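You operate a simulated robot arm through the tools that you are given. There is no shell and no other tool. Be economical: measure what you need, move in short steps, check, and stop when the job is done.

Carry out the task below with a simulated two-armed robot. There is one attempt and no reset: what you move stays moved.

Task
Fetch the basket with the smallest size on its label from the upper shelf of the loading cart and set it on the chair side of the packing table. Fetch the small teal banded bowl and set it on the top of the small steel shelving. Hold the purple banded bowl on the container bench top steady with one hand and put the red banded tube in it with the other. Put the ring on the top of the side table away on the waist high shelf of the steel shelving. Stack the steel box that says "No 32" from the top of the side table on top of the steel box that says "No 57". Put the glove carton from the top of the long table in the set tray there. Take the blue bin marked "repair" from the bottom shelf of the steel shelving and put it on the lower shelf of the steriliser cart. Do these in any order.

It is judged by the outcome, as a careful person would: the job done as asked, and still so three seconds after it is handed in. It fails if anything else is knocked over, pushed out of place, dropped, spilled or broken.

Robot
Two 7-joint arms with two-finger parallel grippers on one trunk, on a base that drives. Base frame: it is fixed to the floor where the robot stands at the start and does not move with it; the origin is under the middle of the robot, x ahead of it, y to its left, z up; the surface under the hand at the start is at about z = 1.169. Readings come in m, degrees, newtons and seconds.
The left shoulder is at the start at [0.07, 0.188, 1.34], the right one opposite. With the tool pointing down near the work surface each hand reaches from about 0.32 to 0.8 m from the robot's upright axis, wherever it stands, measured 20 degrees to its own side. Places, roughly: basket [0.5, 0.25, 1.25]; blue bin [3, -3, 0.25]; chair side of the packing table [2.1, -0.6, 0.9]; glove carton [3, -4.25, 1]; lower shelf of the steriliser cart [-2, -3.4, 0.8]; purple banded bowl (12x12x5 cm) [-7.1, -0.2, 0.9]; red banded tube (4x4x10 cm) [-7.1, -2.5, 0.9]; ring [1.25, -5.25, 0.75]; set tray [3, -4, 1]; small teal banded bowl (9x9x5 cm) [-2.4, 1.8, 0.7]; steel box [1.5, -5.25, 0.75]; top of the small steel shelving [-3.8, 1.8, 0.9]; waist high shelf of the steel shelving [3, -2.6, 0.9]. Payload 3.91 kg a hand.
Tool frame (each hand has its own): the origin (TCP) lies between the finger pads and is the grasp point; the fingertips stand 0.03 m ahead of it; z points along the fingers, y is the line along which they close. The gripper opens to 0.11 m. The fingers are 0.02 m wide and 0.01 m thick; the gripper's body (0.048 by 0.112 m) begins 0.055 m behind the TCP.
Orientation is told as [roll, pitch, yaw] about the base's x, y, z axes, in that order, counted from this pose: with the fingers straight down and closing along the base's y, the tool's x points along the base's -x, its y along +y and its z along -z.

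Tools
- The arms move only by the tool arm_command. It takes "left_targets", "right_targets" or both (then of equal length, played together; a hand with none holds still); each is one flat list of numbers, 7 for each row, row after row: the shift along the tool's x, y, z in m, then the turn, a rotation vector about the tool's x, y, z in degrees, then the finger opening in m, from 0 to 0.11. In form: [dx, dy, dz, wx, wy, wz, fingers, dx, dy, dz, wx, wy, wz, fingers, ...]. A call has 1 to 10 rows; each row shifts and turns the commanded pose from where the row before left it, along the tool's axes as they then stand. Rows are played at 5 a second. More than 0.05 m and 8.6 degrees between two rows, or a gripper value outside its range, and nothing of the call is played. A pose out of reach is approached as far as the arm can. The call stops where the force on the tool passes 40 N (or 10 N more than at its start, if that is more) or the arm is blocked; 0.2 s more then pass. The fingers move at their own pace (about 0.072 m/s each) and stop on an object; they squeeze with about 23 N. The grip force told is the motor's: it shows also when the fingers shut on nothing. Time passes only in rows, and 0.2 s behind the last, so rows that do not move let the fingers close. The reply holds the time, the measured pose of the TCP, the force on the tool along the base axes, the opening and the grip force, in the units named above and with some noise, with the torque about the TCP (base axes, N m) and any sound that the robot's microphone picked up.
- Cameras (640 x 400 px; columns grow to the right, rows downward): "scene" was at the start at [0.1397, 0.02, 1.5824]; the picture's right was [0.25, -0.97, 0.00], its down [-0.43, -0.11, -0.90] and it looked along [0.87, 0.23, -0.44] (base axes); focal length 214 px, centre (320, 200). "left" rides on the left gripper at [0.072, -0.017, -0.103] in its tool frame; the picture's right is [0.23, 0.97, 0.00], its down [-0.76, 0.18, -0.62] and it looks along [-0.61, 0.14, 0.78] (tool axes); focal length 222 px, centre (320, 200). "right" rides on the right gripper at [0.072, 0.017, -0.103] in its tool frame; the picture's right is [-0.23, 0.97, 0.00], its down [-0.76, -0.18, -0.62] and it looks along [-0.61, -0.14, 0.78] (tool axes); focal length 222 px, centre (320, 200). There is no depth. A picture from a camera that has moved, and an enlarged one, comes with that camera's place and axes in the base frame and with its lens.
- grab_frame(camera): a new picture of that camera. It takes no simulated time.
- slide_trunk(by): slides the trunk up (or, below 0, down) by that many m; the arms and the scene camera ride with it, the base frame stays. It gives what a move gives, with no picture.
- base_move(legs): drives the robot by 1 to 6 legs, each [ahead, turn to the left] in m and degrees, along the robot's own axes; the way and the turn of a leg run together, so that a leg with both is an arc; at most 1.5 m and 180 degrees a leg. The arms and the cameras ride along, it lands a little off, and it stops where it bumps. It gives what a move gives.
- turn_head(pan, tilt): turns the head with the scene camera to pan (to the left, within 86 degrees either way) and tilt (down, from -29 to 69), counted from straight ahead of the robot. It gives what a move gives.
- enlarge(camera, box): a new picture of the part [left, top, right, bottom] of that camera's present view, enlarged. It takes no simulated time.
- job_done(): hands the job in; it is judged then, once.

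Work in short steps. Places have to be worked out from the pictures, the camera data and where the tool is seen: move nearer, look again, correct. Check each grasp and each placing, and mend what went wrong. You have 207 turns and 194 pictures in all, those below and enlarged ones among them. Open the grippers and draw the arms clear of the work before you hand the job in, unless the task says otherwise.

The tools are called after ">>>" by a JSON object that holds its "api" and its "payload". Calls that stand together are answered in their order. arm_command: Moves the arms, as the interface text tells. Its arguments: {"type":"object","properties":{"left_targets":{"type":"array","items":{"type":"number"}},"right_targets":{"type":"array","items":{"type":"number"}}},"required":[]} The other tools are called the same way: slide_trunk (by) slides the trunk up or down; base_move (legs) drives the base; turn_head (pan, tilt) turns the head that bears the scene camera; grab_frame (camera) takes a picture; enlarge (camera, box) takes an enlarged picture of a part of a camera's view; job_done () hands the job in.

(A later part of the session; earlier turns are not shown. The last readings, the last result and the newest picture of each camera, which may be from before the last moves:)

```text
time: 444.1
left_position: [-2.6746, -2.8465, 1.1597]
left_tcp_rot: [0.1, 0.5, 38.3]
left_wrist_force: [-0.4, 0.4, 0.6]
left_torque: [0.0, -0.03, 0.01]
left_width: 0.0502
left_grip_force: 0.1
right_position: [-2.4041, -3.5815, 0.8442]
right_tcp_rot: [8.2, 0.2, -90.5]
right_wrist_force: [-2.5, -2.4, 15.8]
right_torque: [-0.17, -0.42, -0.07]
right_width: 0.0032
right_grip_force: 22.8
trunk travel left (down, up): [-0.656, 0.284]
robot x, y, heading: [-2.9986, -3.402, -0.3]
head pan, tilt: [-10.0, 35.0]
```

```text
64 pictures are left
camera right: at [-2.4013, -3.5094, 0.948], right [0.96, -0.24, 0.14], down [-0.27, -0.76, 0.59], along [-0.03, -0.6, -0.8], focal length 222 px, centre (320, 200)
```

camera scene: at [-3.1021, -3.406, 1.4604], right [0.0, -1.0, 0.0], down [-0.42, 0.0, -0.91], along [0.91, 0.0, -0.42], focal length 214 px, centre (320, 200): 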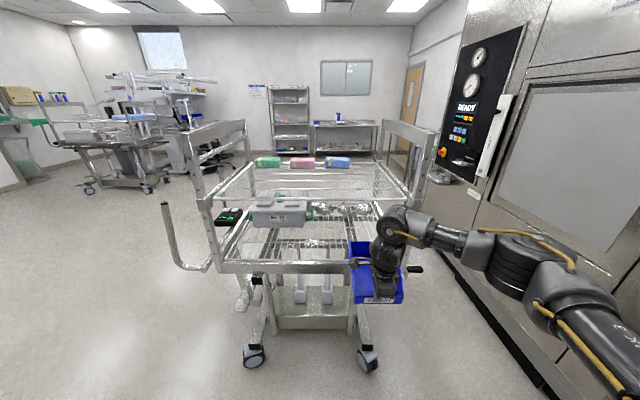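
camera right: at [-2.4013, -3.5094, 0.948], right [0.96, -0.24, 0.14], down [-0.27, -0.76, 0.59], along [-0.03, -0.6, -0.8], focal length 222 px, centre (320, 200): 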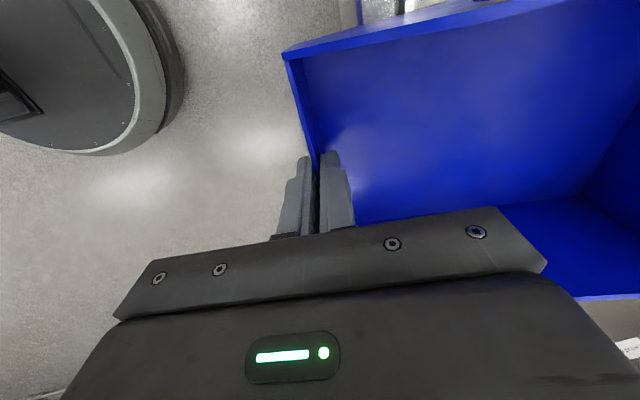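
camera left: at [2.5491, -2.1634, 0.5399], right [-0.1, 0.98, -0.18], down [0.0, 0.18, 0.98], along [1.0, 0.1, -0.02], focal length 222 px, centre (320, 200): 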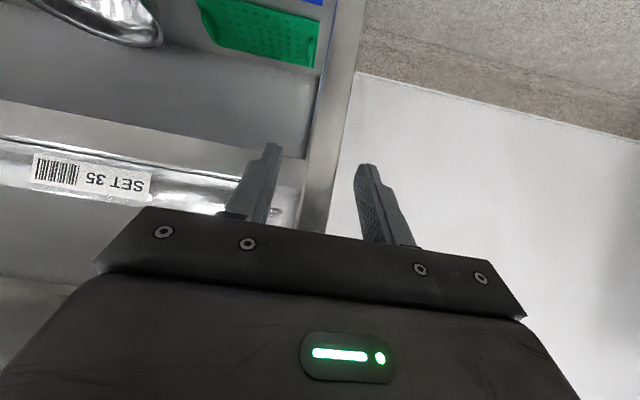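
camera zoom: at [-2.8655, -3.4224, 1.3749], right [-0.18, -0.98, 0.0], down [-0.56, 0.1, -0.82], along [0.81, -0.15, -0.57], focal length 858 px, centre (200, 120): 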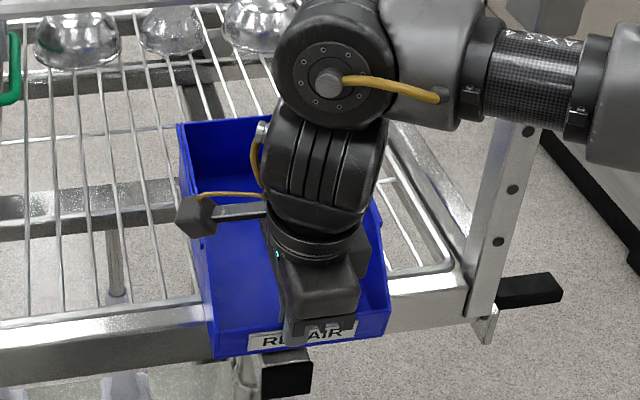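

The bin rests on the shelf with its front just overhanging. I open and withdraw upward and back.

>>> {"api": "arm_command", "payload": {"right_targets": [0, 0, 0, 0, 0, 0, 0.04, 0, 0, 0, 0, 0, 0, 0.04, 0, 0.004, -0.03, 0, 0, 0, 0.04, 0, 0.004, -0.03, 0, 0, 0, 0.04, 0, -0.04, -0.01, 0, 0, 0, 0.02, 0, -0.045, 0, 0, 0, 0, 0.0]}}

>>> {"api": "enlarge", "payload": {"camera": "scene", "box": [260, 130, 440, 280]}}

```text
time: 445.5
left_position: [-2.6735, -2.8464, 1.1598]
left_tcp_rot: [0.2, 0.5, 38.2]
left_wrist_force: [-0.6, 0.9, -0.6]
left_torque: [0.01, 0.0, -0.03]
left_width: 0.0501
left_grip_force: 0.0
right_position: [-2.4912, -3.5816, 0.9005]
right_tcp_rot: [8.1, 0.2, -90.6]
right_wrist_force: [0.2, -0.1, 0.4]
right_torque: [-0.03, -0.03, 0.0]
right_width: 0.0001
right_grip_force: 22.9
trunk travel left (down, up): [-0.656, 0.284]
robot x, y, heading: [-3.001, -3.4038, -0.4]
head pan, tilt: [-10.0, 35.0]
```

```text
2.67 times, centred on (350, 205) of scene
camera zoom: at [-2.8639, -3.423, 1.3747], right [-0.18, -0.98, 0.0], down [-0.56, 0.1, -0.82], along [0.81, -0.15, -0.57], focal length 572 px, centre (240, 187)
```

zoom: 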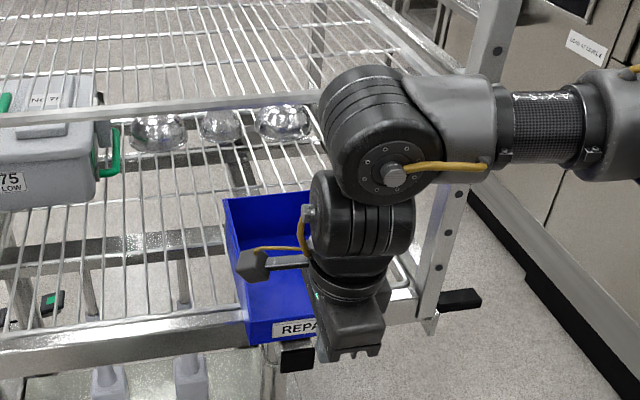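

Now I push the bin fully onto the shelf with closed, leaned-back fingers.

>>> {"api": "arm_command", "payload": {"right_targets": [0, 0, 0, -6.75, 0, 0, 0.0, 0, 0, 0, -6.75, 0, 0, 0.0, 0, 0, 0, -6.75, 0, 0, 0.0, 0, 0, 0, -6.75, 0, 0, 0.0, 0, 0.0037, 0.0331, 0, 0, 0, 0.0, 0, 0.0037, 0.0331, 0, 0, 0, 0.0, 0, 0.018, 0.0126, 0, 0, 0, 0.0, 0, 0.018, 0.0126, 0, 0, 0, 0.0]}}

>>> {"api": "enlarge", "payload": {"camera": "scene", "box": [260, 130, 440, 280]}}

```text
time: 447.3
left_position: [-2.6723, -2.8467, 1.1596]
left_tcp_rot: [0.3, 0.6, 38.3]
left_wrist_force: [0.4, -0.2, 0.4]
left_torque: [0.03, -0.02, -0.02]
left_width: 0.0499
left_grip_force: 0.1
right_position: [-2.3998, -3.5835, 0.8499]
right_tcp_rot: [35.0, 0.3, -90.5]
right_wrist_force: [-0.8, 0.5, 0.0]
right_torque: [0.0, 0.02, 0.01]
right_width: 0.0002
right_grip_force: 22.7
trunk travel left (down, up): [-0.656, 0.284]
robot x, y, heading: [-3.002, -3.4025, -0.3]
head pan, tilt: [-10.0, 35.0]
```

```text
2.67 times, centred on (350, 205) of scene
camera zoom: at [-2.8623, -3.4232, 1.3745], right [-0.18, -0.98, 0.0], down [-0.56, 0.1, -0.82], along [0.81, -0.15, -0.57], focal length 572 px, centre (240, 187)
```

zoom: 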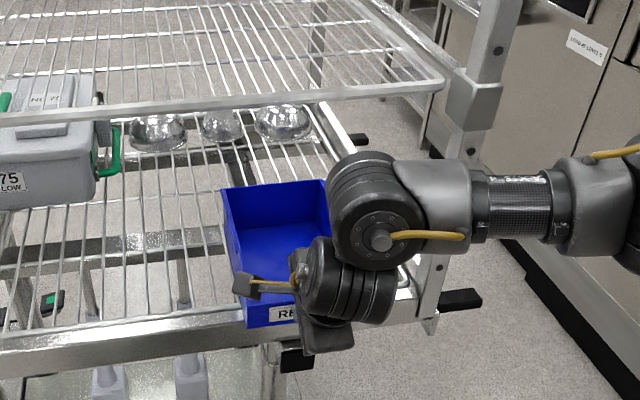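

The bin slides well. I push on another 7 cm, then retract.

>>> {"api": "arm_command", "payload": {"right_targets": [0, 0.0154, 0.0108, 0, 0, 0, 0.0, 0, 0.0154, 0.0108, 0, 0, 0, 0.0, 0, 0.0154, 0.0108, 0, 0, 0, 0.0, 0, 0.0154, 0.0108, 0, 0, 0, 0.0, 0, 0, 0, 0, 0, 0, 0.0, 0, -0.035, -0.025, 0, 0, 0, 0.0, 0, -0.035, -0.025, 0, 0, 0, 0.0, 0, -0.035, -0.025, 0, 0, 0, 0.0]}}

>>> {"api": "enlarge", "payload": {"camera": "scene", "box": [260, 130, 440, 280]}}

```text
time: 449.1
left_position: [-2.6734, -2.8469, 1.1597]
left_tcp_rot: [0.2, 0.6, 38.4]
left_wrist_force: [0.3, 0.1, 0.3]
left_torque: [0.02, -0.03, 0.0]
left_width: 0.0504
left_grip_force: 0.0
right_position: [-2.4585, -3.5806, 0.8532]
right_tcp_rot: [35.0, 0.2, -90.4]
right_wrist_force: [-0.8, -0.7, 0.8]
right_torque: [-0.02, -0.02, -0.04]
right_width: 0.0001
right_grip_force: 22.7
trunk travel left (down, up): [-0.656, 0.284]
robot x, y, heading: [-3.0029, -3.4018, -0.4]
head pan, tilt: [-10.0, 35.0]
```

```text
2.67 times, centred on (350, 205) of scene
camera zoom: at [-2.864, -3.4219, 1.3747], right [-0.18, -0.98, 0.0], down [-0.56, 0.1, -0.82], along [0.81, -0.15, -0.57], focal length 572 px, centre (240, 187)
```

zoom: 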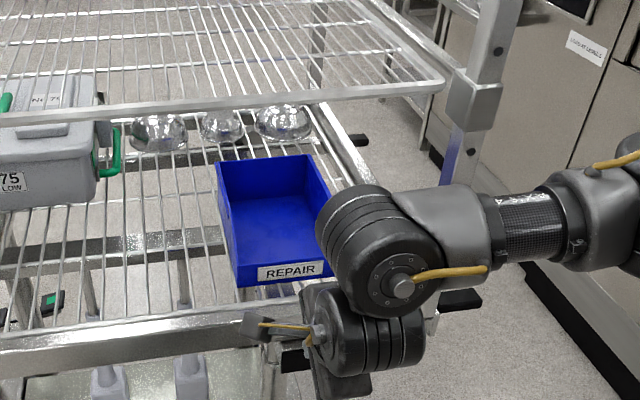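

The REPAIR bin is on the lower shelf. I back off, restore the right hand, and head north to find the teal bowl.

>>> {"api": "base_move", "payload": {"legs": [[-0.4, 0]]}}

>>> {"api": "arm_command", "payload": {"right_targets": [0, -0.02, -0.03, 8.5, 0, 0, 0.05, 0, -0.02, -0.03, 8.5, 0, 0, 0.05, 0, -0.02, -0.03, 8.5, 0, 0, 0.05, 0, -0.02, -0.03, 8.5, 0, 0, 0.05, 0, 0, -0.03, 0, 0, 0, 0.08, 0, 0, -0.03, 0, 0, 0, 0.08]}}

>>> {"api": "base_move", "payload": {"legs": [[0, 90.3], [1.5, 0], [1.3, 0]]}}

>>> {"api": "turn_head", "payload": {"pan": 0, "tilt": 15}}

>>> {"api": "grab_frame", "payload": {"camera": "scene"}}

```text
time: 451.6
left_position: [-3.0754, -2.8436, 1.1605]
left_tcp_rot: [0.2, 0.5, 38.5]
left_wrist_force: [-1.3, 0.5, -0.5]
left_torque: [0.03, 0.0, -0.02]
left_width: 0.0497
left_grip_force: 0.2
right_position: [-2.8607, -3.5785, 0.8516]
right_tcp_rot: [35.0, 0.2, -90.5]
right_wrist_force: [-0.6, -0.2, 1.0]
right_torque: [-0.03, 0.0, -0.03]
right_width: 0.0
right_grip_force: 23.2
trunk travel left (down, up): [-0.656, 0.284]
robot x, y, heading: [-3.404, -3.3996, -0.3]
head pan, tilt: [-10.0, 35.0]
```

```text
time: 453.0
left_position: [-3.077, -2.8445, 1.1603]
left_tcp_rot: [0.1, 0.5, 38.4]
left_wrist_force: [0.8, 0.4, 0.7]
left_torque: [-0.02, -0.05, 0.0]
left_width: 0.0499
left_grip_force: 0.0
right_position: [-2.979, -3.5759, 0.9913]
right_tcp_rot: [1.0, 0.2, -90.4]
right_wrist_force: [-0.7, 0.3, 0.5]
right_torque: [0.02, -0.02, 0.0]
right_width: 0.0799
right_grip_force: 0.0
trunk travel left (down, up): [-0.656, 0.284]
robot x, y, heading: [-3.4036, -3.4014, -0.2]
head pan, tilt: [-10.0, 35.0]
```

```text
time: 470.2
left_position: [-3.872, -0.2942, 1.16]
left_tcp_rot: [0.3, 0.5, 127.0]
left_wrist_force: [0.5, 0.3, 0.1]
left_torque: [0.04, 0.01, 0.02]
left_width: 0.05
left_grip_force: 0.1
right_position: [-3.137, -0.2119, 0.9898]
right_tcp_rot: [0.9, 0.3, -1.7]
right_wrist_force: [-0.3, -0.5, -0.1]
right_torque: [-0.01, 0.02, 0.01]
right_width: 0.0802
right_grip_force: 0.1
trunk travel left (down, up): [-0.656, 0.284]
robot x, y, heading: [-3.3207, -0.6352, 88.4]
head pan, tilt: [-10.0, 35.0]
```

```text
time: 471.1
left_position: [-3.8708, -0.2948, 1.1591]
left_tcp_rot: [0.3, 0.5, 127.1]
left_wrist_force: [0.0, -1.6, 0.5]
left_torque: [0.02, 0.04, -0.02]
left_width: 0.05
left_grip_force: 0.1
right_position: [-3.1382, -0.2125, 0.9899]
right_tcp_rot: [1.0, 0.2, -1.7]
right_wrist_force: [0.1, -0.1, -0.4]
right_torque: [0.0, 0.0, -0.01]
right_width: 0.0801
right_grip_force: 0.0
trunk travel left (down, up): [-0.656, 0.284]
robot x, y, heading: [-3.3235, -0.633, 88.8]
head pan, tilt: [0.0, 15.0]
```

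```text
60 pictures are left
camera scene: at [-3.3176, -0.4942, 1.4066], right [1.0, -0.03, 0.0], down [-0.01, -0.26, -0.97], along [0.03, 0.97, -0.26], focal length 214 px, centre (320, 200)
```

scene: 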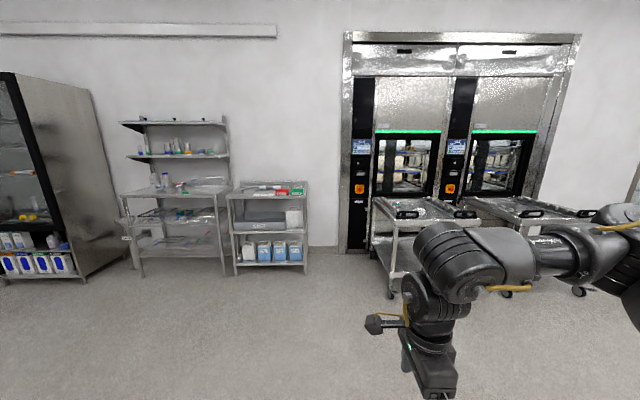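

The small shelving (left) and the washer carts (right) are ahead. I enlarge both.

>>> {"api": "enlarge", "payload": {"camera": "scene", "box": [360, 180, 500, 290]}}

>>> {"api": "enlarge", "payload": {"camera": "scene", "box": [215, 170, 335, 280]}}

```text
3.64 times, centred on (430, 235) of scene
camera zoom: at [-3.3176, -0.4942, 1.4066], right [1.0, -0.03, 0.0], down [-0.01, -0.26, -0.97], along [0.03, 0.97, -0.26], focal length 780 px, centre (-80, 73)
```

zoom: 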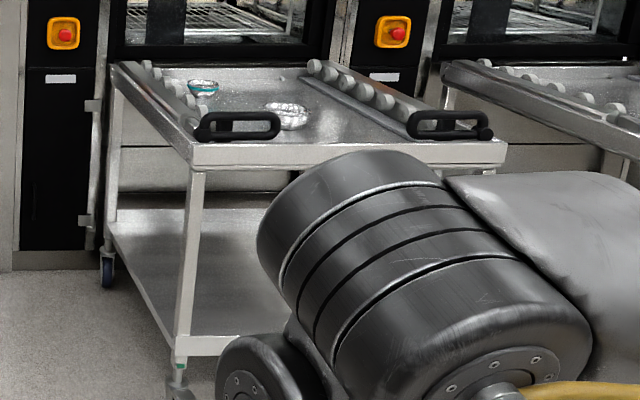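

```text
3.64 times, centred on (275, 225) of scene
camera zoom: at [-3.3176, -0.4942, 1.4066], right [1.0, -0.03, 0.0], down [-0.01, -0.26, -0.97], along [0.03, 0.97, -0.26], focal length 780 px, centre (484, 109)
```

zoom: 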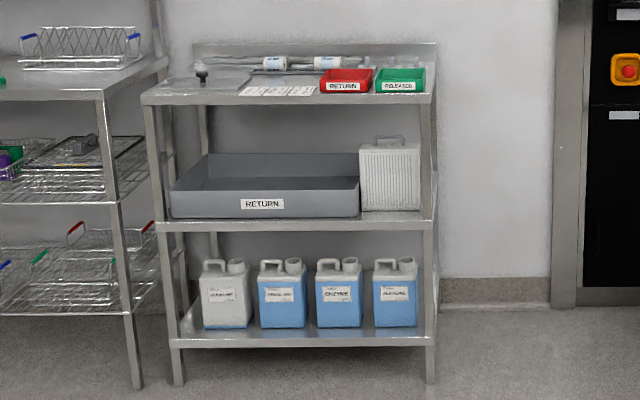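

The teal bowl is on the left washer cart at ≈(−2.36, 1.84), cart front edge y≈1.3, left edge x≈−2.6. I'll approach its south-west corner. First tuck the left arm and drive most of the way.

>>> {"api": "arm_command", "payload": {"left_targets": [0.0, -0.02, -0.02, 0, 0, 8, 0.05, 0.0, -0.03, -0.02, 0, 0, 8, 0.05, 0.0, -0.03, -0.02, 0, 0, 8, 0.05, 0.0, -0.03, -0.02, 0, 0, 8, 0.05, 0, -0.03, 0, 0, 0, 0, 0.05, 0, -0.03, 0, 0, 0, 0, 0.05]}}

>>> {"api": "base_move", "payload": {"legs": [[0, -9.9], [1.5, 0], [0.15, 0], [0, -25]]}}

>>> {"api": "slide_trunk", "payload": {"by": 0.15}}

>>> {"api": "turn_head", "payload": {"pan": 0, "tilt": 30}}

>>> {"api": "grab_frame", "payload": {"camera": "scene"}}

```text
time: 472.5
left_position: [-3.7111, -0.2443, 1.2405]
left_tcp_rot: [0.0, 0.6, 95.0]
left_wrist_force: [-0.4, 0.0, -0.2]
left_torque: [0.0, 0.0, 0.04]
left_width: 0.0502
left_grip_force: 0.0
right_position: [-3.1363, -0.2126, 0.9898]
right_tcp_rot: [1.1, 0.2, -1.7]
right_wrist_force: [0.4, -0.6, -0.5]
right_torque: [0.02, -0.01, -0.01]
right_width: 0.0802
right_grip_force: 0.1
trunk travel left (down, up): [-0.656, 0.284]
robot x, y, heading: [-3.3219, -0.6333, 88.5]
head pan, tilt: [0.0, 15.0]
```

```text
time: 482.8
left_position: [-3.0735, 1.522, 1.2391]
left_tcp_rot: [-0.1, 0.7, 59.7]
left_wrist_force: [-0.1, 0.9, -0.1]
left_torque: [-0.01, 0.01, -0.02]
left_width: 0.0499
left_grip_force: 0.1
right_position: [-2.5874, 1.2166, 0.9905]
right_tcp_rot: [0.8, 0.1, -37.0]
right_wrist_force: [0.2, 0.8, 0.2]
right_torque: [0.03, -0.04, -0.01]
right_width: 0.08
right_grip_force: 0.0
trunk travel left (down, up): [-0.656, 0.284]
robot x, y, heading: [-2.9802, 0.9788, 53.0]
head pan, tilt: [0.0, 15.0]
```

```text
time: 484.6
left_position: [-3.0736, 1.5228, 1.3886]
left_tcp_rot: [0.0, 0.6, 59.7]
left_wrist_force: [-0.4, 0.1, -0.8]
left_torque: [-0.02, -0.01, -0.01]
left_width: 0.0499
left_grip_force: 0.1
right_position: [-2.5864, 1.2169, 1.139]
right_tcp_rot: [0.9, 0.2, -37.1]
right_wrist_force: [-0.1, -1.0, 0.2]
right_torque: [-0.02, -0.01, 0.0]
right_width: 0.0801
right_grip_force: 0.0
trunk travel left (down, up): [-0.806, 0.134]
robot x, y, heading: [-2.9783, 0.9828, 53.2]
head pan, tilt: [0.0, 15.0]
```

```text
time: 485.3
left_position: [-3.0736, 1.5235, 1.3888]
left_tcp_rot: [0.0, 0.6, 59.6]
left_wrist_force: [0.0, 0.0, -0.1]
left_torque: [0.0, 0.01, -0.03]
left_width: 0.0499
left_grip_force: 0.0
right_position: [-2.587, 1.2168, 1.1407]
right_tcp_rot: [0.9, 0.2, -37.1]
right_wrist_force: [-0.6, 0.2, -0.8]
right_torque: [0.01, 0.0, -0.01]
right_width: 0.0801
right_grip_force: 0.1
trunk travel left (down, up): [-0.806, 0.134]
robot x, y, heading: [-2.9798, 0.9796, 53.3]
head pan, tilt: [0.0, 30.0]
```

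```text
57 pictures are left
camera scene: at [-2.8958, 1.0876, 1.5325], right [0.8, -0.6, 0.0], down [-0.3, -0.4, -0.87], along [0.52, 0.69, -0.5], focal length 214 px, centre (320, 200)
```

scene: 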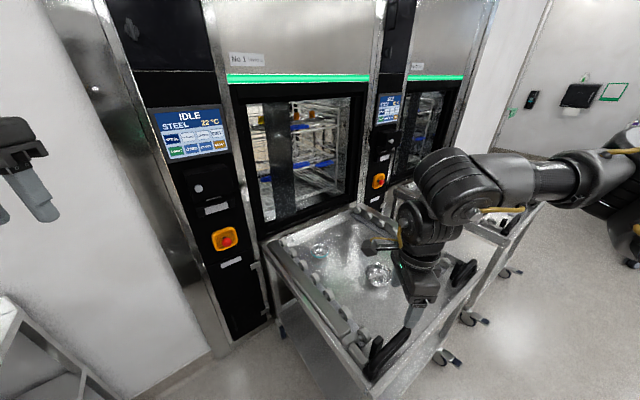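

>>> {"api": "enlarge", "payload": {"camera": "scene", "box": [260, 200, 420, 330]}}

```text
3.08 times, centred on (340, 265) of scene
camera zoom: at [-2.8958, 1.0876, 1.5325], right [0.8, -0.6, 0.0], down [-0.3, -0.4, -0.87], along [0.52, 0.69, -0.5], focal length 660 px, centre (258, 0)
```

zoom: 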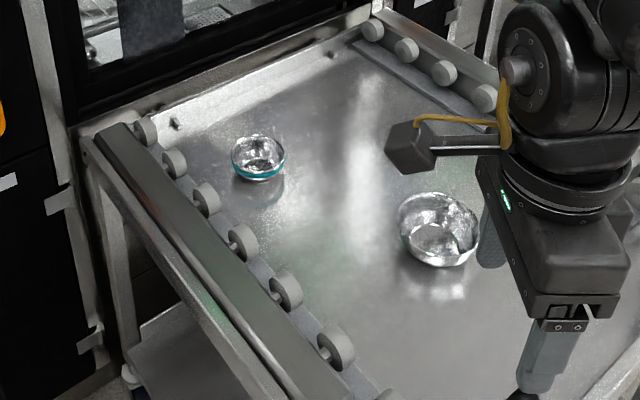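

The small teal bowl is at ≈(−2.395, 1.75), surface z≈0.70. I move to (−2.94, 1.30), heading ~52°.

>>> {"api": "base_move", "payload": {"legs": [[0, 29.6], [0.32, 0], [0, -31]]}}

>>> {"api": "arm_command", "payload": {"right_targets": [0, 0.04, 0, 0, 0, 0, 0.06, 0, 0.04, 0, 0, 0, 0, 0.06, 0, 0.04, 0, 0, 0, 0, 0.06, 0, 0.04, 0, 0, 0, 0, 0.06]}}

>>> {"api": "enlarge", "payload": {"camera": "scene", "box": [240, 150, 440, 310]}}

>>> {"api": "grab_frame", "payload": {"camera": "right"}}

```text
time: 488.9
left_position: [-3.2922, 1.6751, 1.3926]
left_tcp_rot: [0.2, 0.4, 89.0]
left_wrist_force: [-0.4, -1.3, 1.2]
left_torque: [0.09, 0.02, -0.01]
left_width: 0.0502
left_grip_force: 0.1
right_position: [-2.7177, 1.6511, 1.1428]
right_tcp_rot: [1.4, 0.3, -7.5]
right_wrist_force: [-0.5, 0.0, 0.3]
right_torque: [0.04, 0.03, -0.01]
right_width: 0.0797
right_grip_force: 0.0
trunk travel left (down, up): [-0.806, 0.134]
robot x, y, heading: [-2.9559, 1.2582, 76.2]
head pan, tilt: [0.0, 30.0]
stopped in leg 2: the robot was blocked; the commanded pose is now the measured one
```

```text
time: 489.9
left_position: [-3.2982, 1.6832, 1.3888]
left_tcp_rot: [-0.3, 0.7, 89.1]
left_wrist_force: [0.9, -0.9, -0.3]
left_torque: [-0.01, -0.04, 0.0]
left_width: 0.0502
left_grip_force: 0.0
right_position: [-2.7019, 1.8176, 1.1464]
right_tcp_rot: [0.9, 0.1, -7.5]
right_wrist_force: [-1.7, -0.6, 0.6]
right_torque: [-0.02, -0.01, -0.01]
right_width: 0.06
right_grip_force: 0.2
trunk travel left (down, up): [-0.806, 0.134]
robot x, y, heading: [-2.9564, 1.2582, 76.1]
head pan, tilt: [0.0, 30.0]
```

```text
2.50 times, centred on (340, 230) of scene
camera zoom: at [-2.9229, 1.393, 1.5323], right [0.97, -0.24, 0.0], down [-0.12, -0.49, -0.87], along [0.21, 0.84, -0.5], focal length 536 px, centre (270, 125)
```

zoom: 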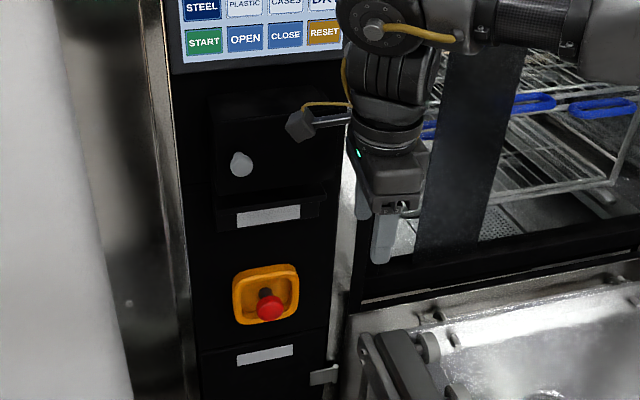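

```text
54 pictures are left
camera right: at [-2.7712, 1.8423, 1.2488], right [0.35, 0.94, 0.02], down [0.73, -0.29, 0.62], along [0.58, -0.21, -0.79], focal length 222 px, centre (320, 200)
```

right: 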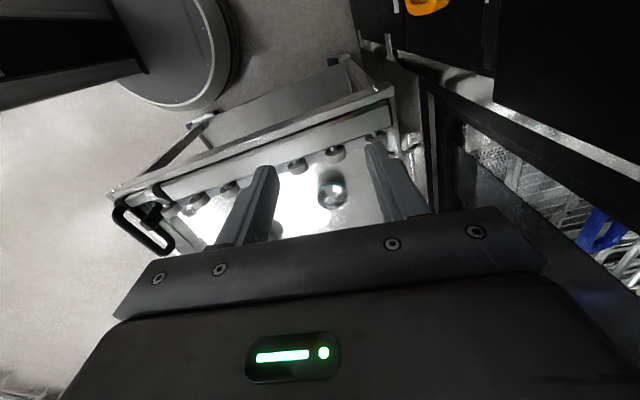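

The base touched the cart's caster lightly. I back 2 cm and turn in place toward the bowl.

>>> {"api": "base_move", "payload": {"legs": [[-0.02, 0], [0, -24]]}}

>>> {"api": "enlarge", "payload": {"camera": "scene", "box": [240, 150, 440, 310]}}

>>> {"api": "grab_frame", "payload": {"camera": "right"}}

```text
time: 491.9
left_position: [-3.1004, 1.7668, 1.388]
left_tcp_rot: [-0.1, 0.8, 65.2]
left_wrist_force: [0.6, -0.1, -0.4]
left_torque: [0.0, -0.03, -0.02]
left_width: 0.05
left_grip_force: 0.0
right_position: [-2.5022, 1.6476, 1.1454]
right_tcp_rot: [1.1, 0.1, -31.6]
right_wrist_force: [-0.5, 1.1, -0.6]
right_torque: [0.03, 0.0, 0.01]
right_width: 0.06
right_grip_force: 0.0
trunk travel left (down, up): [-0.806, 0.134]
robot x, y, heading: [-2.9613, 1.2392, 52.0]
head pan, tilt: [0.0, 30.0]
```

```text
2.50 times, centred on (340, 230) of scene
camera zoom: at [-2.8744, 1.3481, 1.5323], right [0.79, -0.61, 0.0], down [-0.31, -0.4, -0.87], along [0.53, 0.68, -0.5], focal length 536 px, centre (270, 125)
```

zoom: 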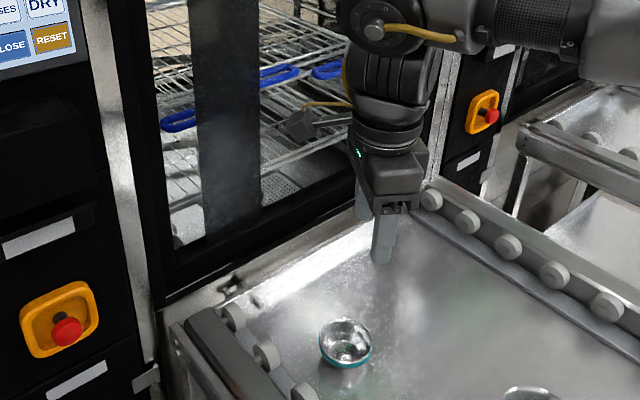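

```text
52 pictures are left
camera right: at [-2.555, 1.6974, 1.2491], right [0.7, 0.71, 0.02], down [0.55, -0.56, 0.62], along [0.45, -0.42, -0.79], focal length 222 px, centre (320, 200)
```

right: 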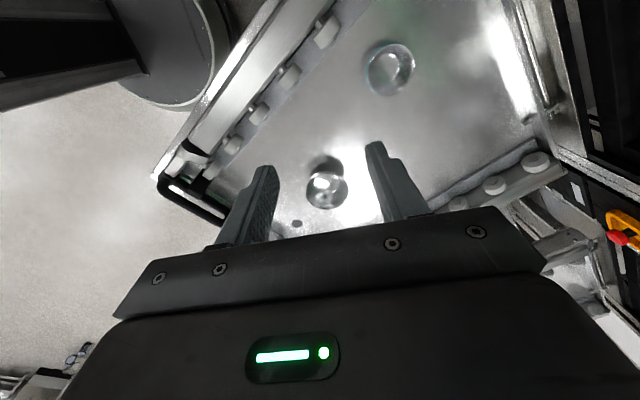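

Both cameras agree: bowl centre (−2.397, 1.758). I move over its near rim (−2.42, 1.721), then lower the trunk 0.27.

>>> {"api": "arm_command", "payload": {"right_targets": [-0.011, 0.035, 0.0, 0, 0, 0, 0.05, -0.011, 0.035, 0.0, 0, 0, 0, 0.05, -0.01, 0.035, 0.0, 0, 0, 0, 0.05]}}

>>> {"api": "slide_trunk", "payload": {"by": -0.27}}

>>> {"api": "grab_frame", "payload": {"camera": "right"}}

>>> {"api": "enlarge", "payload": {"camera": "scene", "box": [260, 200, 420, 330]}}

```text
time: 492.7
left_position: [-3.0985, 1.7652, 1.3891]
left_tcp_rot: [-0.1, 0.6, 65.2]
left_wrist_force: [0.6, 0.0, 0.1]
left_torque: [0.02, -0.01, -0.01]
left_width: 0.0502
left_grip_force: 0.1
right_position: [-2.4283, 1.7097, 1.1478]
right_tcp_rot: [1.4, 0.2, -31.5]
right_wrist_force: [0.0, -0.2, -0.3]
right_torque: [0.0, 0.02, -0.01]
right_width: 0.05
right_grip_force: 0.0
right hand out of reach, approached as far as the arm can: row 3
trunk travel left (down, up): [-0.806, 0.134]
robot x, y, heading: [-2.959, 1.2393, 52.2]
head pan, tilt: [0.0, 30.0]
```

```text
time: 495.5
left_position: [-3.1, 1.7658, 1.1185]
left_tcp_rot: [-0.1, 0.6, 65.3]
left_wrist_force: [0.4, 0.5, -0.3]
left_torque: [-0.01, -0.04, -0.01]
left_width: 0.0501
left_grip_force: 0.0
right_position: [-2.4286, 1.7089, 0.8773]
right_tcp_rot: [1.4, 0.3, -31.5]
right_wrist_force: [1.4, -0.5, 0.2]
right_torque: [-0.04, 0.02, -0.05]
right_width: 0.05
right_grip_force: 0.1
trunk travel left (down, up): [-0.536, 0.404]
robot x, y, heading: [-2.9616, 1.2336, 52.2]
head pan, tilt: [0.0, 30.0]
```

```text
51 pictures are left
camera right: at [-2.4816, 1.7594, 0.9797], right [0.7, 0.71, 0.02], down [0.55, -0.56, 0.62], along [0.45, -0.42, -0.79], focal length 222 px, centre (320, 200)
```

right: 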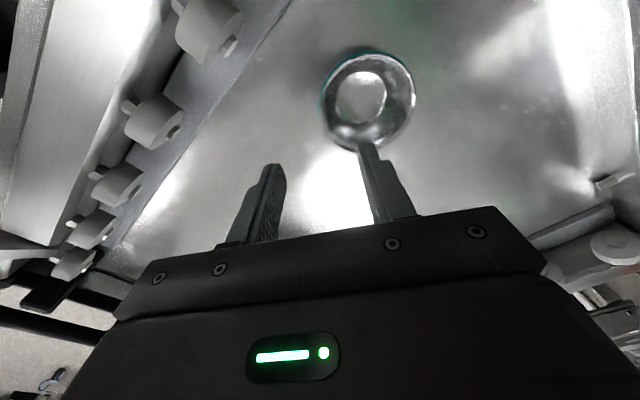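

```text
3.08 times, centred on (340, 265) of scene
camera zoom: at [-2.8734, 1.3464, 1.2625], right [0.79, -0.61, 0.0], down [-0.31, -0.4, -0.87], along [0.53, 0.68, -0.5], focal length 660 px, centre (258, 0)
```

zoom: 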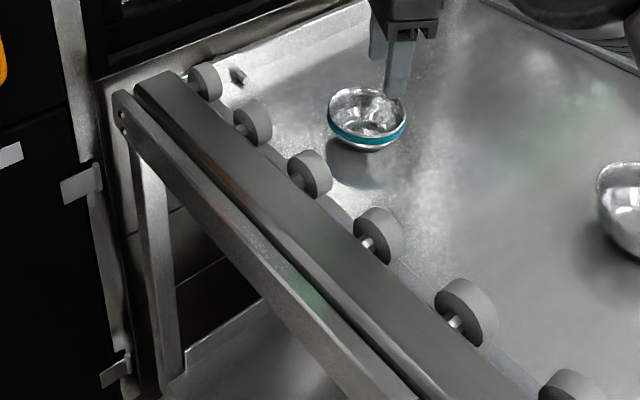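

Bowl centre confirmed (−2.404, 1.756). I shift 1 cm and descend so the fingers straddle the near rim.

>>> {"api": "arm_command", "payload": {"right_targets": [0.003, 0.009, 0.035, 0, 0, 0, 0.05, 0, 0, 0.035, 0, 0, 0, 0.05, 0, 0, 0.03, 0, 0, 0, 0.05, 0, 0, 0.018, 0, 0, 0, 0.05, 0, 0, 0, 0, 0, 0, 0.05]}}

>>> {"api": "grab_frame", "payload": {"camera": "right"}}

>>> {"api": "enlarge", "payload": {"camera": "scene", "box": [280, 190, 400, 280]}}

```text
time: 496.7
left_position: [-3.0986, 1.7653, 1.1184]
left_tcp_rot: [0.0, 0.7, 65.3]
left_wrist_force: [-0.2, 0.1, 0.1]
left_torque: [-0.01, 0.03, -0.01]
left_width: 0.0504
left_grip_force: 0.0
right_position: [-2.4352, 1.717, 0.7583]
right_tcp_rot: [1.2, 0.3, -31.5]
right_wrist_force: [0.1, 0.2, 0.1]
right_torque: [0.0, -0.03, 0.02]
right_width: 0.05
right_grip_force: 0.5
right hand out of reach, approached as far as the arm can: row 1
trunk travel left (down, up): [-0.536, 0.404]
robot x, y, heading: [-2.9611, 1.2389, 52.2]
head pan, tilt: [0.0, 30.0]
```

```text
49 pictures are left
camera right: at [-2.4884, 1.7675, 0.861], right [0.7, 0.71, 0.02], down [0.55, -0.56, 0.62], along [0.45, -0.42, -0.79], focal length 222 px, centre (320, 200)
```

right: 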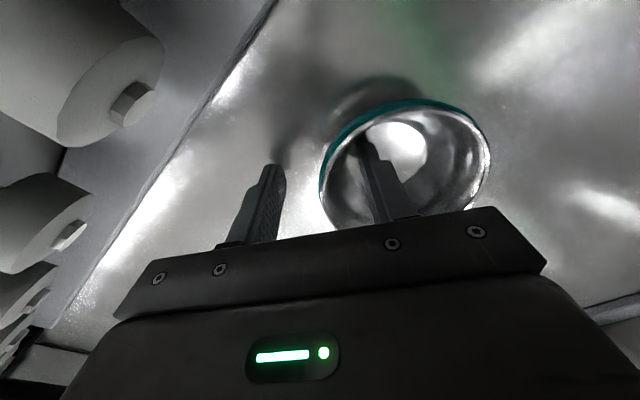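

```text
4.44 times, centred on (340, 235) of scene
camera zoom: at [-2.8734, 1.3465, 1.2624], right [0.79, -0.61, 0.0], down [-0.31, -0.4, -0.87], along [0.53, 0.68, -0.5], focal length 953 px, centre (231, 44)
```

zoom: 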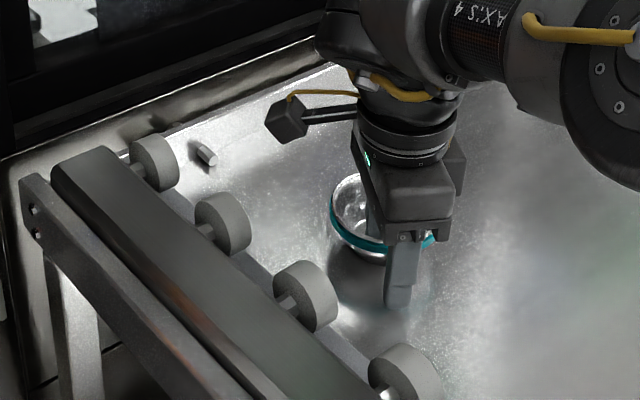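

One finger inside, one outside. I close and lift 12 cm with the trunk.

>>> {"api": "arm_command", "payload": {"right_targets": [0, 0, 0, 0, 0, 0, 0.02, 0, 0, 0, 0, 0, 0, 0.0, 0, 0, 0, 0, 0, 0, 0.0, 0, 0, 0, 0, 0, 0, 0.0]}}

>>> {"api": "slide_trunk", "payload": {"by": 0.15}}

>>> {"api": "grab_frame", "payload": {"camera": "right"}}

```text
time: 497.7
left_position: [-3.0992, 1.7637, 1.1199]
left_tcp_rot: [-0.2, 0.5, 65.1]
left_wrist_force: [-0.3, -0.3, 0.3]
left_torque: [-0.01, -0.01, 0.03]
left_width: 0.0502
left_grip_force: 0.0
right_position: [-2.4343, 1.7164, 0.761]
right_tcp_rot: [1.6, 0.2, -31.6]
right_wrist_force: [6.5, 0.9, 15.9]
right_torque: [0.9, -0.74, -0.25]
right_width: 0.0163
right_grip_force: 22.9
trunk travel left (down, up): [-0.536, 0.404]
robot x, y, heading: [-2.9585, 1.2398, 52.5]
head pan, tilt: [0.0, 30.0]
```

```text
time: 499.4
left_position: [-3.0995, 1.7642, 1.2689]
left_tcp_rot: [-0.1, 0.7, 65.2]
left_wrist_force: [0.4, -0.3, -0.4]
left_torque: [0.04, 0.02, 0.0]
left_width: 0.0499
left_grip_force: 0.0
right_position: [-2.4361, 1.718, 0.908]
right_tcp_rot: [1.3, 0.3, -31.5]
right_wrist_force: [-1.3, -0.1, -1.4]
right_torque: [-0.05, 0.01, 0.0]
right_width: 0.006
right_grip_force: 22.7
trunk travel left (down, up): [-0.686, 0.254]
robot x, y, heading: [-2.9593, 1.2372, 52.2]
head pan, tilt: [0.0, 30.0]
```

```text
47 pictures are left
camera right: at [-2.4882, 1.7677, 1.011], right [0.7, 0.71, 0.02], down [0.55, -0.56, 0.62], along [0.45, -0.42, -0.79], focal length 222 px, centre (320, 200)
```

right: 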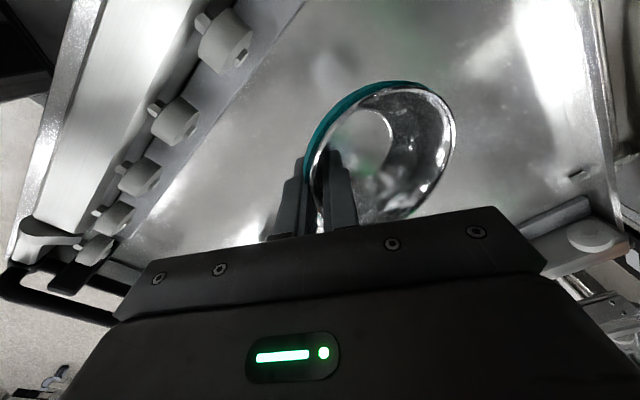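

Bowl is held (slightly tilted). I raise, back away from the cart and move to the front of the small shelving.

>>> {"api": "slide_trunk", "payload": {"by": 0.22}}

>>> {"api": "base_move", "payload": {"legs": [[-0.6, 0], [0, 128], [0.4, 0], [0, -90]]}}

>>> {"api": "turn_head", "payload": {"pan": 0, "tilt": 25}}

>>> {"api": "grab_frame", "payload": {"camera": "scene"}}

```text
time: 501.8
left_position: [-3.0996, 1.7668, 1.4886]
left_tcp_rot: [-0.1, 0.8, 65.3]
left_wrist_force: [0.8, 0.4, 0.4]
left_torque: [0.02, 0.02, 0.02]
left_width: 0.0497
left_grip_force: 0.0
right_position: [-2.4358, 1.7173, 1.1282]
right_tcp_rot: [1.2, 0.3, -31.5]
right_wrist_force: [0.6, -0.2, -1.1]
right_torque: [-0.01, -0.01, 0.02]
right_width: 0.0061
right_grip_force: 23.1
trunk travel left (down, up): [-0.906, 0.034]
robot x, y, heading: [-2.9574, 1.2395, 52.3]
head pan, tilt: [0.0, 30.0]
```

```text
time: 516.5
left_position: [-4.1782, 1.0436, 1.489]
left_tcp_rot: [-0.1, 0.7, 106.2]
left_wrist_force: [0.1, 0.1, 0.4]
left_torque: [0.04, 0.02, -0.03]
left_width: 0.0503
left_grip_force: 0.2
right_position: [-3.6452, 1.4429, 1.129]
right_tcp_rot: [1.3, 0.2, 9.6]
right_wrist_force: [0.4, 0.4, -1.7]
right_torque: [0.01, -0.02, -0.04]
right_width: 0.0062
right_grip_force: 23.1
trunk travel left (down, up): [-0.906, 0.034]
robot x, y, heading: [-3.7284, 0.7384, 93.3]
head pan, tilt: [0.0, 30.0]
```

```text
time: 517.1
left_position: [-4.1792, 1.0437, 1.4886]
left_tcp_rot: [-0.1, 0.7, 106.2]
left_wrist_force: [-0.3, 0.5, 0.2]
left_torque: [0.0, -0.04, 0.02]
left_width: 0.0504
left_grip_force: 0.0
right_position: [-3.6453, 1.4438, 1.1285]
right_tcp_rot: [1.3, 0.3, 9.5]
right_wrist_force: [0.7, 0.9, -0.7]
right_torque: [-0.03, 0.02, 0.0]
right_width: 0.0065
right_grip_force: 23.3
trunk travel left (down, up): [-0.906, 0.034]
robot x, y, heading: [-3.7244, 0.7352, 93.2]
head pan, tilt: [0.0, 25.0]
```

```text
46 pictures are left
camera scene: at [-3.7349, 0.877, 1.6403], right [1.0, 0.06, 0.0], down [0.02, -0.42, -0.91], along [-0.05, 0.9, -0.42], focal length 214 px, centre (320, 200)
```

scene: 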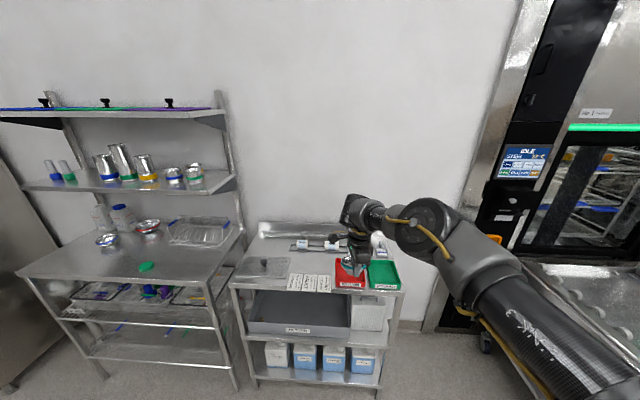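

>>> {"api": "enlarge", "payload": {"camera": "scene", "box": [220, 210, 420, 340]}}

```text
3.08 times, centred on (320, 275) of scene
camera zoom: at [-3.7349, 0.877, 1.6403], right [1.0, 0.06, 0.0], down [0.02, -0.42, -0.91], along [-0.05, 0.9, -0.42], focal length 660 px, centre (320, -31)
```

zoom: 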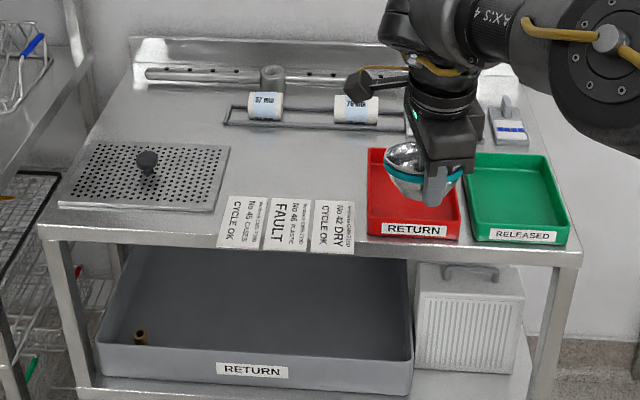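

Free spot on top: around (−3.82, 1.72), between the lid, label rolls, cards and red bin. I shift the base so the held bowl comes above it.

>>> {"api": "base_move", "payload": {"legs": [[0, 32.6], [0.287, 0], [0, -34.5]]}}

>>> {"api": "turn_head", "payload": {"pan": 0, "tilt": 40}}

>>> {"api": "enlarge", "payload": {"camera": "scene", "box": [220, 110, 460, 300]}}

```text
time: 522.4
left_position: [-4.3446, 1.2862, 1.4879]
left_tcp_rot: [-0.1, 0.7, 105.1]
left_wrist_force: [-0.2, 0.3, 0.3]
left_torque: [-0.02, 0.0, 0.05]
left_width: 0.0502
left_grip_force: 0.0
right_position: [-3.8045, 1.6752, 1.1286]
right_tcp_rot: [1.4, 0.3, 8.3]
right_wrist_force: [-0.6, 0.2, -1.6]
right_torque: [-0.02, 0.02, 0.0]
right_width: 0.0061
right_grip_force: 22.7
trunk travel left (down, up): [-0.906, 0.034]
robot x, y, heading: [-3.9004, 0.9725, 92.4]
head pan, tilt: [0.0, 25.0]
```

```text
time: 523.1
left_position: [-4.3441, 1.2875, 1.4895]
left_tcp_rot: [0.0, 0.7, 105.0]
left_wrist_force: [0.3, -0.2, -1.1]
left_torque: [0.01, 0.03, -0.02]
left_width: 0.05
left_grip_force: 0.1
right_position: [-3.8029, 1.676, 1.1291]
right_tcp_rot: [1.3, 0.3, 8.3]
right_wrist_force: [0.3, 0.0, -1.1]
right_torque: [-0.05, -0.01, -0.03]
right_width: 0.0064
right_grip_force: 22.7
trunk travel left (down, up): [-0.906, 0.034]
robot x, y, heading: [-3.9014, 0.9725, 91.9]
head pan, tilt: [0.0, 40.0]
```

```text
2.11 times, centred on (340, 205) of scene
camera zoom: at [-3.9038, 1.1036, 1.6171], right [1.0, 0.04, 0.0], down [0.02, -0.64, -0.77], along [-0.03, 0.77, -0.64], focal length 452 px, centre (278, 190)
```

zoom: 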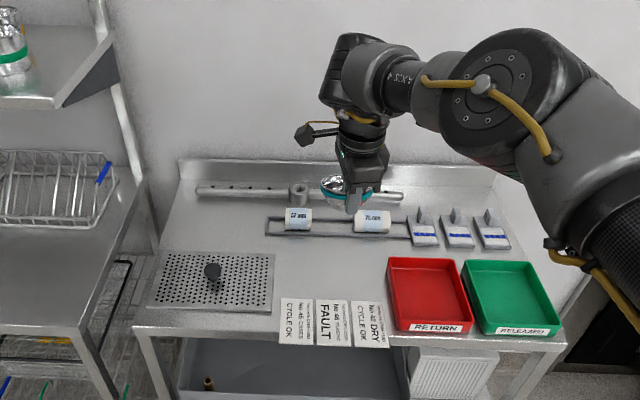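

Bowl centre is over the free spot. I lower 0.14 m with the trunk, then feel for contact.

>>> {"api": "slide_trunk", "payload": {"by": -0.145}}

>>> {"api": "arm_command", "payload": {"right_targets": [0, 0, 0.008, 0, 0, 0, 0.0, 0, 0, 0.006, 0, 0, 0, 0.0, 0, 0, 0, 0, 0, 0, 0.0]}}

>>> {"api": "enlarge", "payload": {"camera": "scene", "box": [260, 150, 420, 290]}}

```text
time: 524.9
left_position: [-4.3433, 1.286, 1.3437]
left_tcp_rot: [-0.1, 0.8, 105.1]
left_wrist_force: [0.3, 0.4, 0.1]
left_torque: [0.02, 0.01, -0.01]
left_width: 0.05
left_grip_force: 0.0
right_position: [-3.8031, 1.6754, 0.9839]
right_tcp_rot: [1.3, 0.3, 8.3]
right_wrist_force: [0.1, -0.6, -0.7]
right_torque: [-0.02, -0.01, 0.01]
right_width: 0.0063
right_grip_force: 23.4
trunk travel left (down, up): [-0.761, 0.179]
robot x, y, heading: [-3.9006, 0.971, 92.2]
head pan, tilt: [0.0, 40.0]
```

```text
time: 525.6
left_position: [-4.3435, 1.2861, 1.3436]
left_tcp_rot: [-0.1, 0.7, 105.1]
left_wrist_force: [0.1, -0.9, 0.1]
left_torque: [-0.01, 0.04, -0.01]
left_width: 0.0497
left_grip_force: 0.1
right_position: [-3.8039, 1.6763, 0.9698]
right_tcp_rot: [1.3, 0.3, 8.3]
right_wrist_force: [-0.2, -0.2, -1.1]
right_torque: [-0.06, -0.03, -0.01]
right_width: 0.0063
right_grip_force: 22.8
trunk travel left (down, up): [-0.761, 0.179]
robot x, y, heading: [-3.8981, 0.9718, 92.1]
head pan, tilt: [0.0, 40.0]
```

```text
2.86 times, centred on (340, 220) of scene
camera zoom: at [-3.9042, 1.1033, 1.4721], right [1.0, 0.04, 0.0], down [0.02, -0.64, -0.77], along [-0.03, 0.77, -0.64], focal length 613 px, centre (263, 143)
```

zoom: 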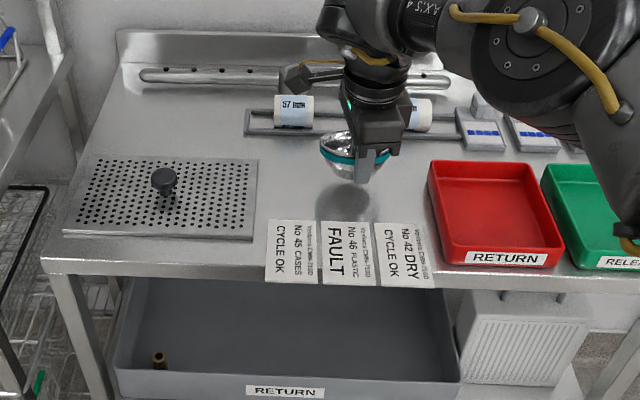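

Still above the surface. I go on in small steps.

>>> {"api": "arm_command", "payload": {"right_targets": [0, 0, 0.007, 0, 0, 0, 0.0, 0, 0, 0.006, 0, 0, 0, 0.0, 0, 0, 0.006, 0, 0, 0, 0.0, 0, 0, 0, 0, 0, 0, 0.0]}}

>>> {"api": "enlarge", "payload": {"camera": "scene", "box": [290, 170, 390, 260]}}

```text
time: 526.6
left_position: [-4.3452, 1.2859, 1.3439]
left_tcp_rot: [-0.1, 0.7, 105.1]
left_wrist_force: [-0.1, -0.2, -0.2]
left_torque: [-0.02, 0.02, 0.02]
left_width: 0.0499
left_grip_force: 0.0
right_position: [-3.8023, 1.6771, 0.9519]
right_tcp_rot: [1.4, 0.3, 8.3]
right_wrist_force: [0.6, 0.4, -1.2]
right_torque: [0.03, 0.02, -0.01]
right_width: 0.0066
right_grip_force: 23.1
trunk travel left (down, up): [-0.761, 0.179]
robot x, y, heading: [-3.9, 0.9744, 92.1]
head pan, tilt: [0.0, 40.0]
```

```text
4.44 times, centred on (340, 215) of scene
camera zoom: at [-3.9042, 1.1034, 1.4721], right [1.0, 0.04, 0.0], down [0.02, -0.64, -0.77], along [-0.03, 0.77, -0.64], focal length 953 px, centre (231, 133)
```

zoom: 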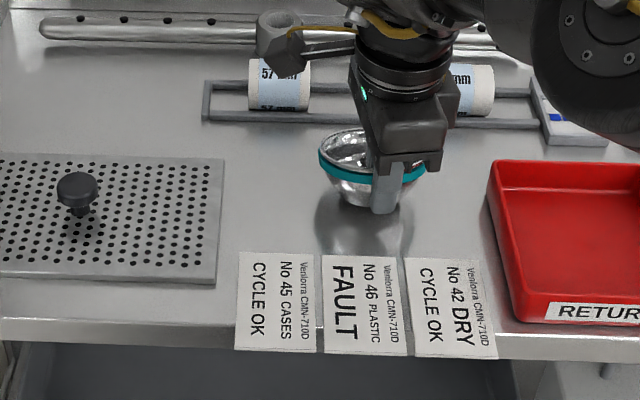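

>>> {"api": "arm_command", "payload": {"right_targets": [0, 0, 0.005, 0, 0, 0, 0.0, 0, 0, 0.004, 0, 0, 0, 0.0, 0, 0, 0.004, 0, 0, 0, 0.0, 0, 0, 0, 0, 0, 0, 0.0]}}

```text
time: 527.6
left_position: [-4.3433, 1.2799, 1.3443]
left_tcp_rot: [-0.2, 0.3, 105.0]
left_wrist_force: [0.3, -0.1, 0.1]
left_torque: [-0.01, 0.02, -0.01]
left_width: 0.05
left_grip_force: 0.1
right_position: [-3.8022, 1.673, 0.9424]
right_tcp_rot: [1.6, 0.2, 8.1]
right_wrist_force: [6.3, -6.8, 26.6]
right_torque: [1.18, -0.08, -0.29]
right_width: 0.0111
right_grip_force: 23.0
trunk travel left (down, up): [-0.761, 0.179]
robot x, y, heading: [-3.8992, 0.9732, 92.0]
head pan, tilt: [0.0, 40.0]
```

Contact. I relieve a little, open gently, and rise.

>>> {"api": "arm_command", "payload": {"right_targets": [0, 0, -0.003, 0, 0, 0, 0.0, 0, 0, 0, 0, 0, 0, 0.015, 0, 0, 0, 0, 0, 0, 0.03, 0, 0, 0, 0, 0, 0, 0.035, 0, 0, -0.03, 0, 0, 0, 0.035, 0, 0, -0.04, 0, 0, 0, 0.035, 0, 0, -0.04, 0, 0, 0, 0.035]}}

>>> {"api": "enlarge", "payload": {"camera": "scene", "box": [270, 150, 410, 280]}}

```text
time: 529.2
left_position: [-4.3436, 1.2864, 1.3429]
left_tcp_rot: [-0.1, 0.7, 105.1]
left_wrist_force: [-0.8, 0.2, 0.9]
left_torque: [0.01, 0.02, 0.05]
left_width: 0.0501
left_grip_force: 0.1
right_position: [-3.8, 1.6732, 1.0504]
right_tcp_rot: [1.3, 0.4, 8.2]
right_wrist_force: [0.7, -0.2, -0.6]
right_torque: [0.02, 0.02, 0.03]
right_width: 0.0351
right_grip_force: 0.0
trunk travel left (down, up): [-0.761, 0.179]
robot x, y, heading: [-3.8966, 0.9687, 92.1]
head pan, tilt: [0.0, 40.0]
```

```text
3.08 times, centred on (340, 215) of scene
camera zoom: at [-3.9046, 1.1026, 1.472], right [1.0, 0.04, 0.0], down [0.02, -0.64, -0.77], along [-0.03, 0.77, -0.64], focal length 660 px, centre (258, 154)
```

zoom: 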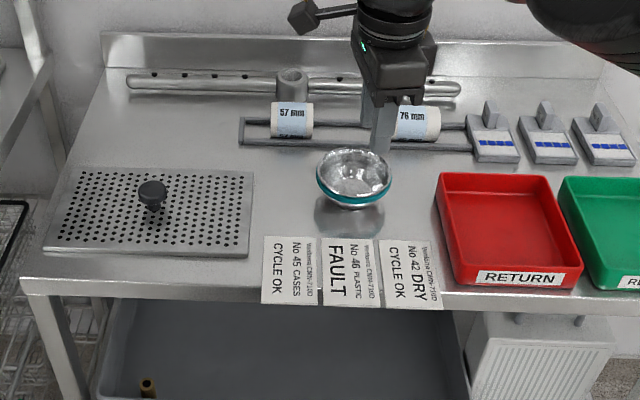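

The teal bowl stands upright on top of the small shelving. Now to the container bench: back off and drive south-west toward the red tube.

>>> {"api": "base_move", "payload": {"legs": [[-0.45, 0], [0, 139.6], [1.5, 0], [1.5, 0], [0.4, 0], [0, -51.6]]}}

>>> {"api": "turn_head", "payload": {"pan": 0, "tilt": 15}}

>>> {"api": "grab_frame", "payload": {"camera": "scene"}}

```text
time: 556.1
left_position: [-6.4011, -2.4877, 1.3441]
left_tcp_rot: [0.0, 0.6, -169.1]
left_wrist_force: [-0.1, -0.1, -0.9]
left_torque: [0.03, 0.01, -0.01]
left_width: 0.0501
left_grip_force: 0.2
right_position: [-6.7504, -1.9164, 1.0512]
right_tcp_rot: [1.3, 0.4, 94.2]
right_wrist_force: [0.7, 0.1, 0.8]
right_torque: [-0.01, 0.01, 0.0]
right_width: 0.0351
right_grip_force: 0.0
trunk travel left (down, up): [-0.761, 0.179]
robot x, y, heading: [-6.0581, -2.0646, 178.1]
head pan, tilt: [0.0, 40.0]
```

```text
time: 557.0
left_position: [-6.4023, -2.4871, 1.3432]
left_tcp_rot: [-0.1, 0.8, -169.1]
left_wrist_force: [0.0, 1.0, -0.3]
left_torque: [0.03, 0.02, 0.02]
left_width: 0.05
left_grip_force: 0.0
right_position: [-6.7496, -1.9155, 1.0504]
right_tcp_rot: [1.4, 0.3, 94.2]
right_wrist_force: [0.8, -0.2, 0.2]
right_torque: [-0.04, 0.0, 0.0]
right_width: 0.0348
right_grip_force: 0.1
trunk travel left (down, up): [-0.761, 0.179]
robot x, y, heading: [-6.0531, -2.0671, 177.8]
head pan, tilt: [0.0, 15.0]
```

```text
40 pictures are left
camera scene: at [-6.1991, -2.0655, 1.5115], right [0.04, 1.0, 0.0], down [0.26, -0.01, -0.97], along [-0.96, 0.03, -0.26], focal length 214 px, centre (320, 200)
```

scene: 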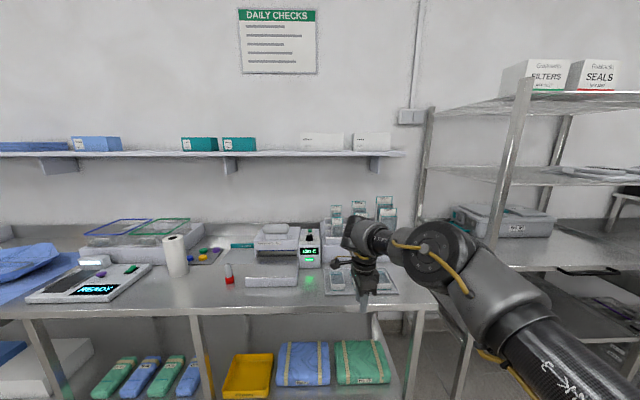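

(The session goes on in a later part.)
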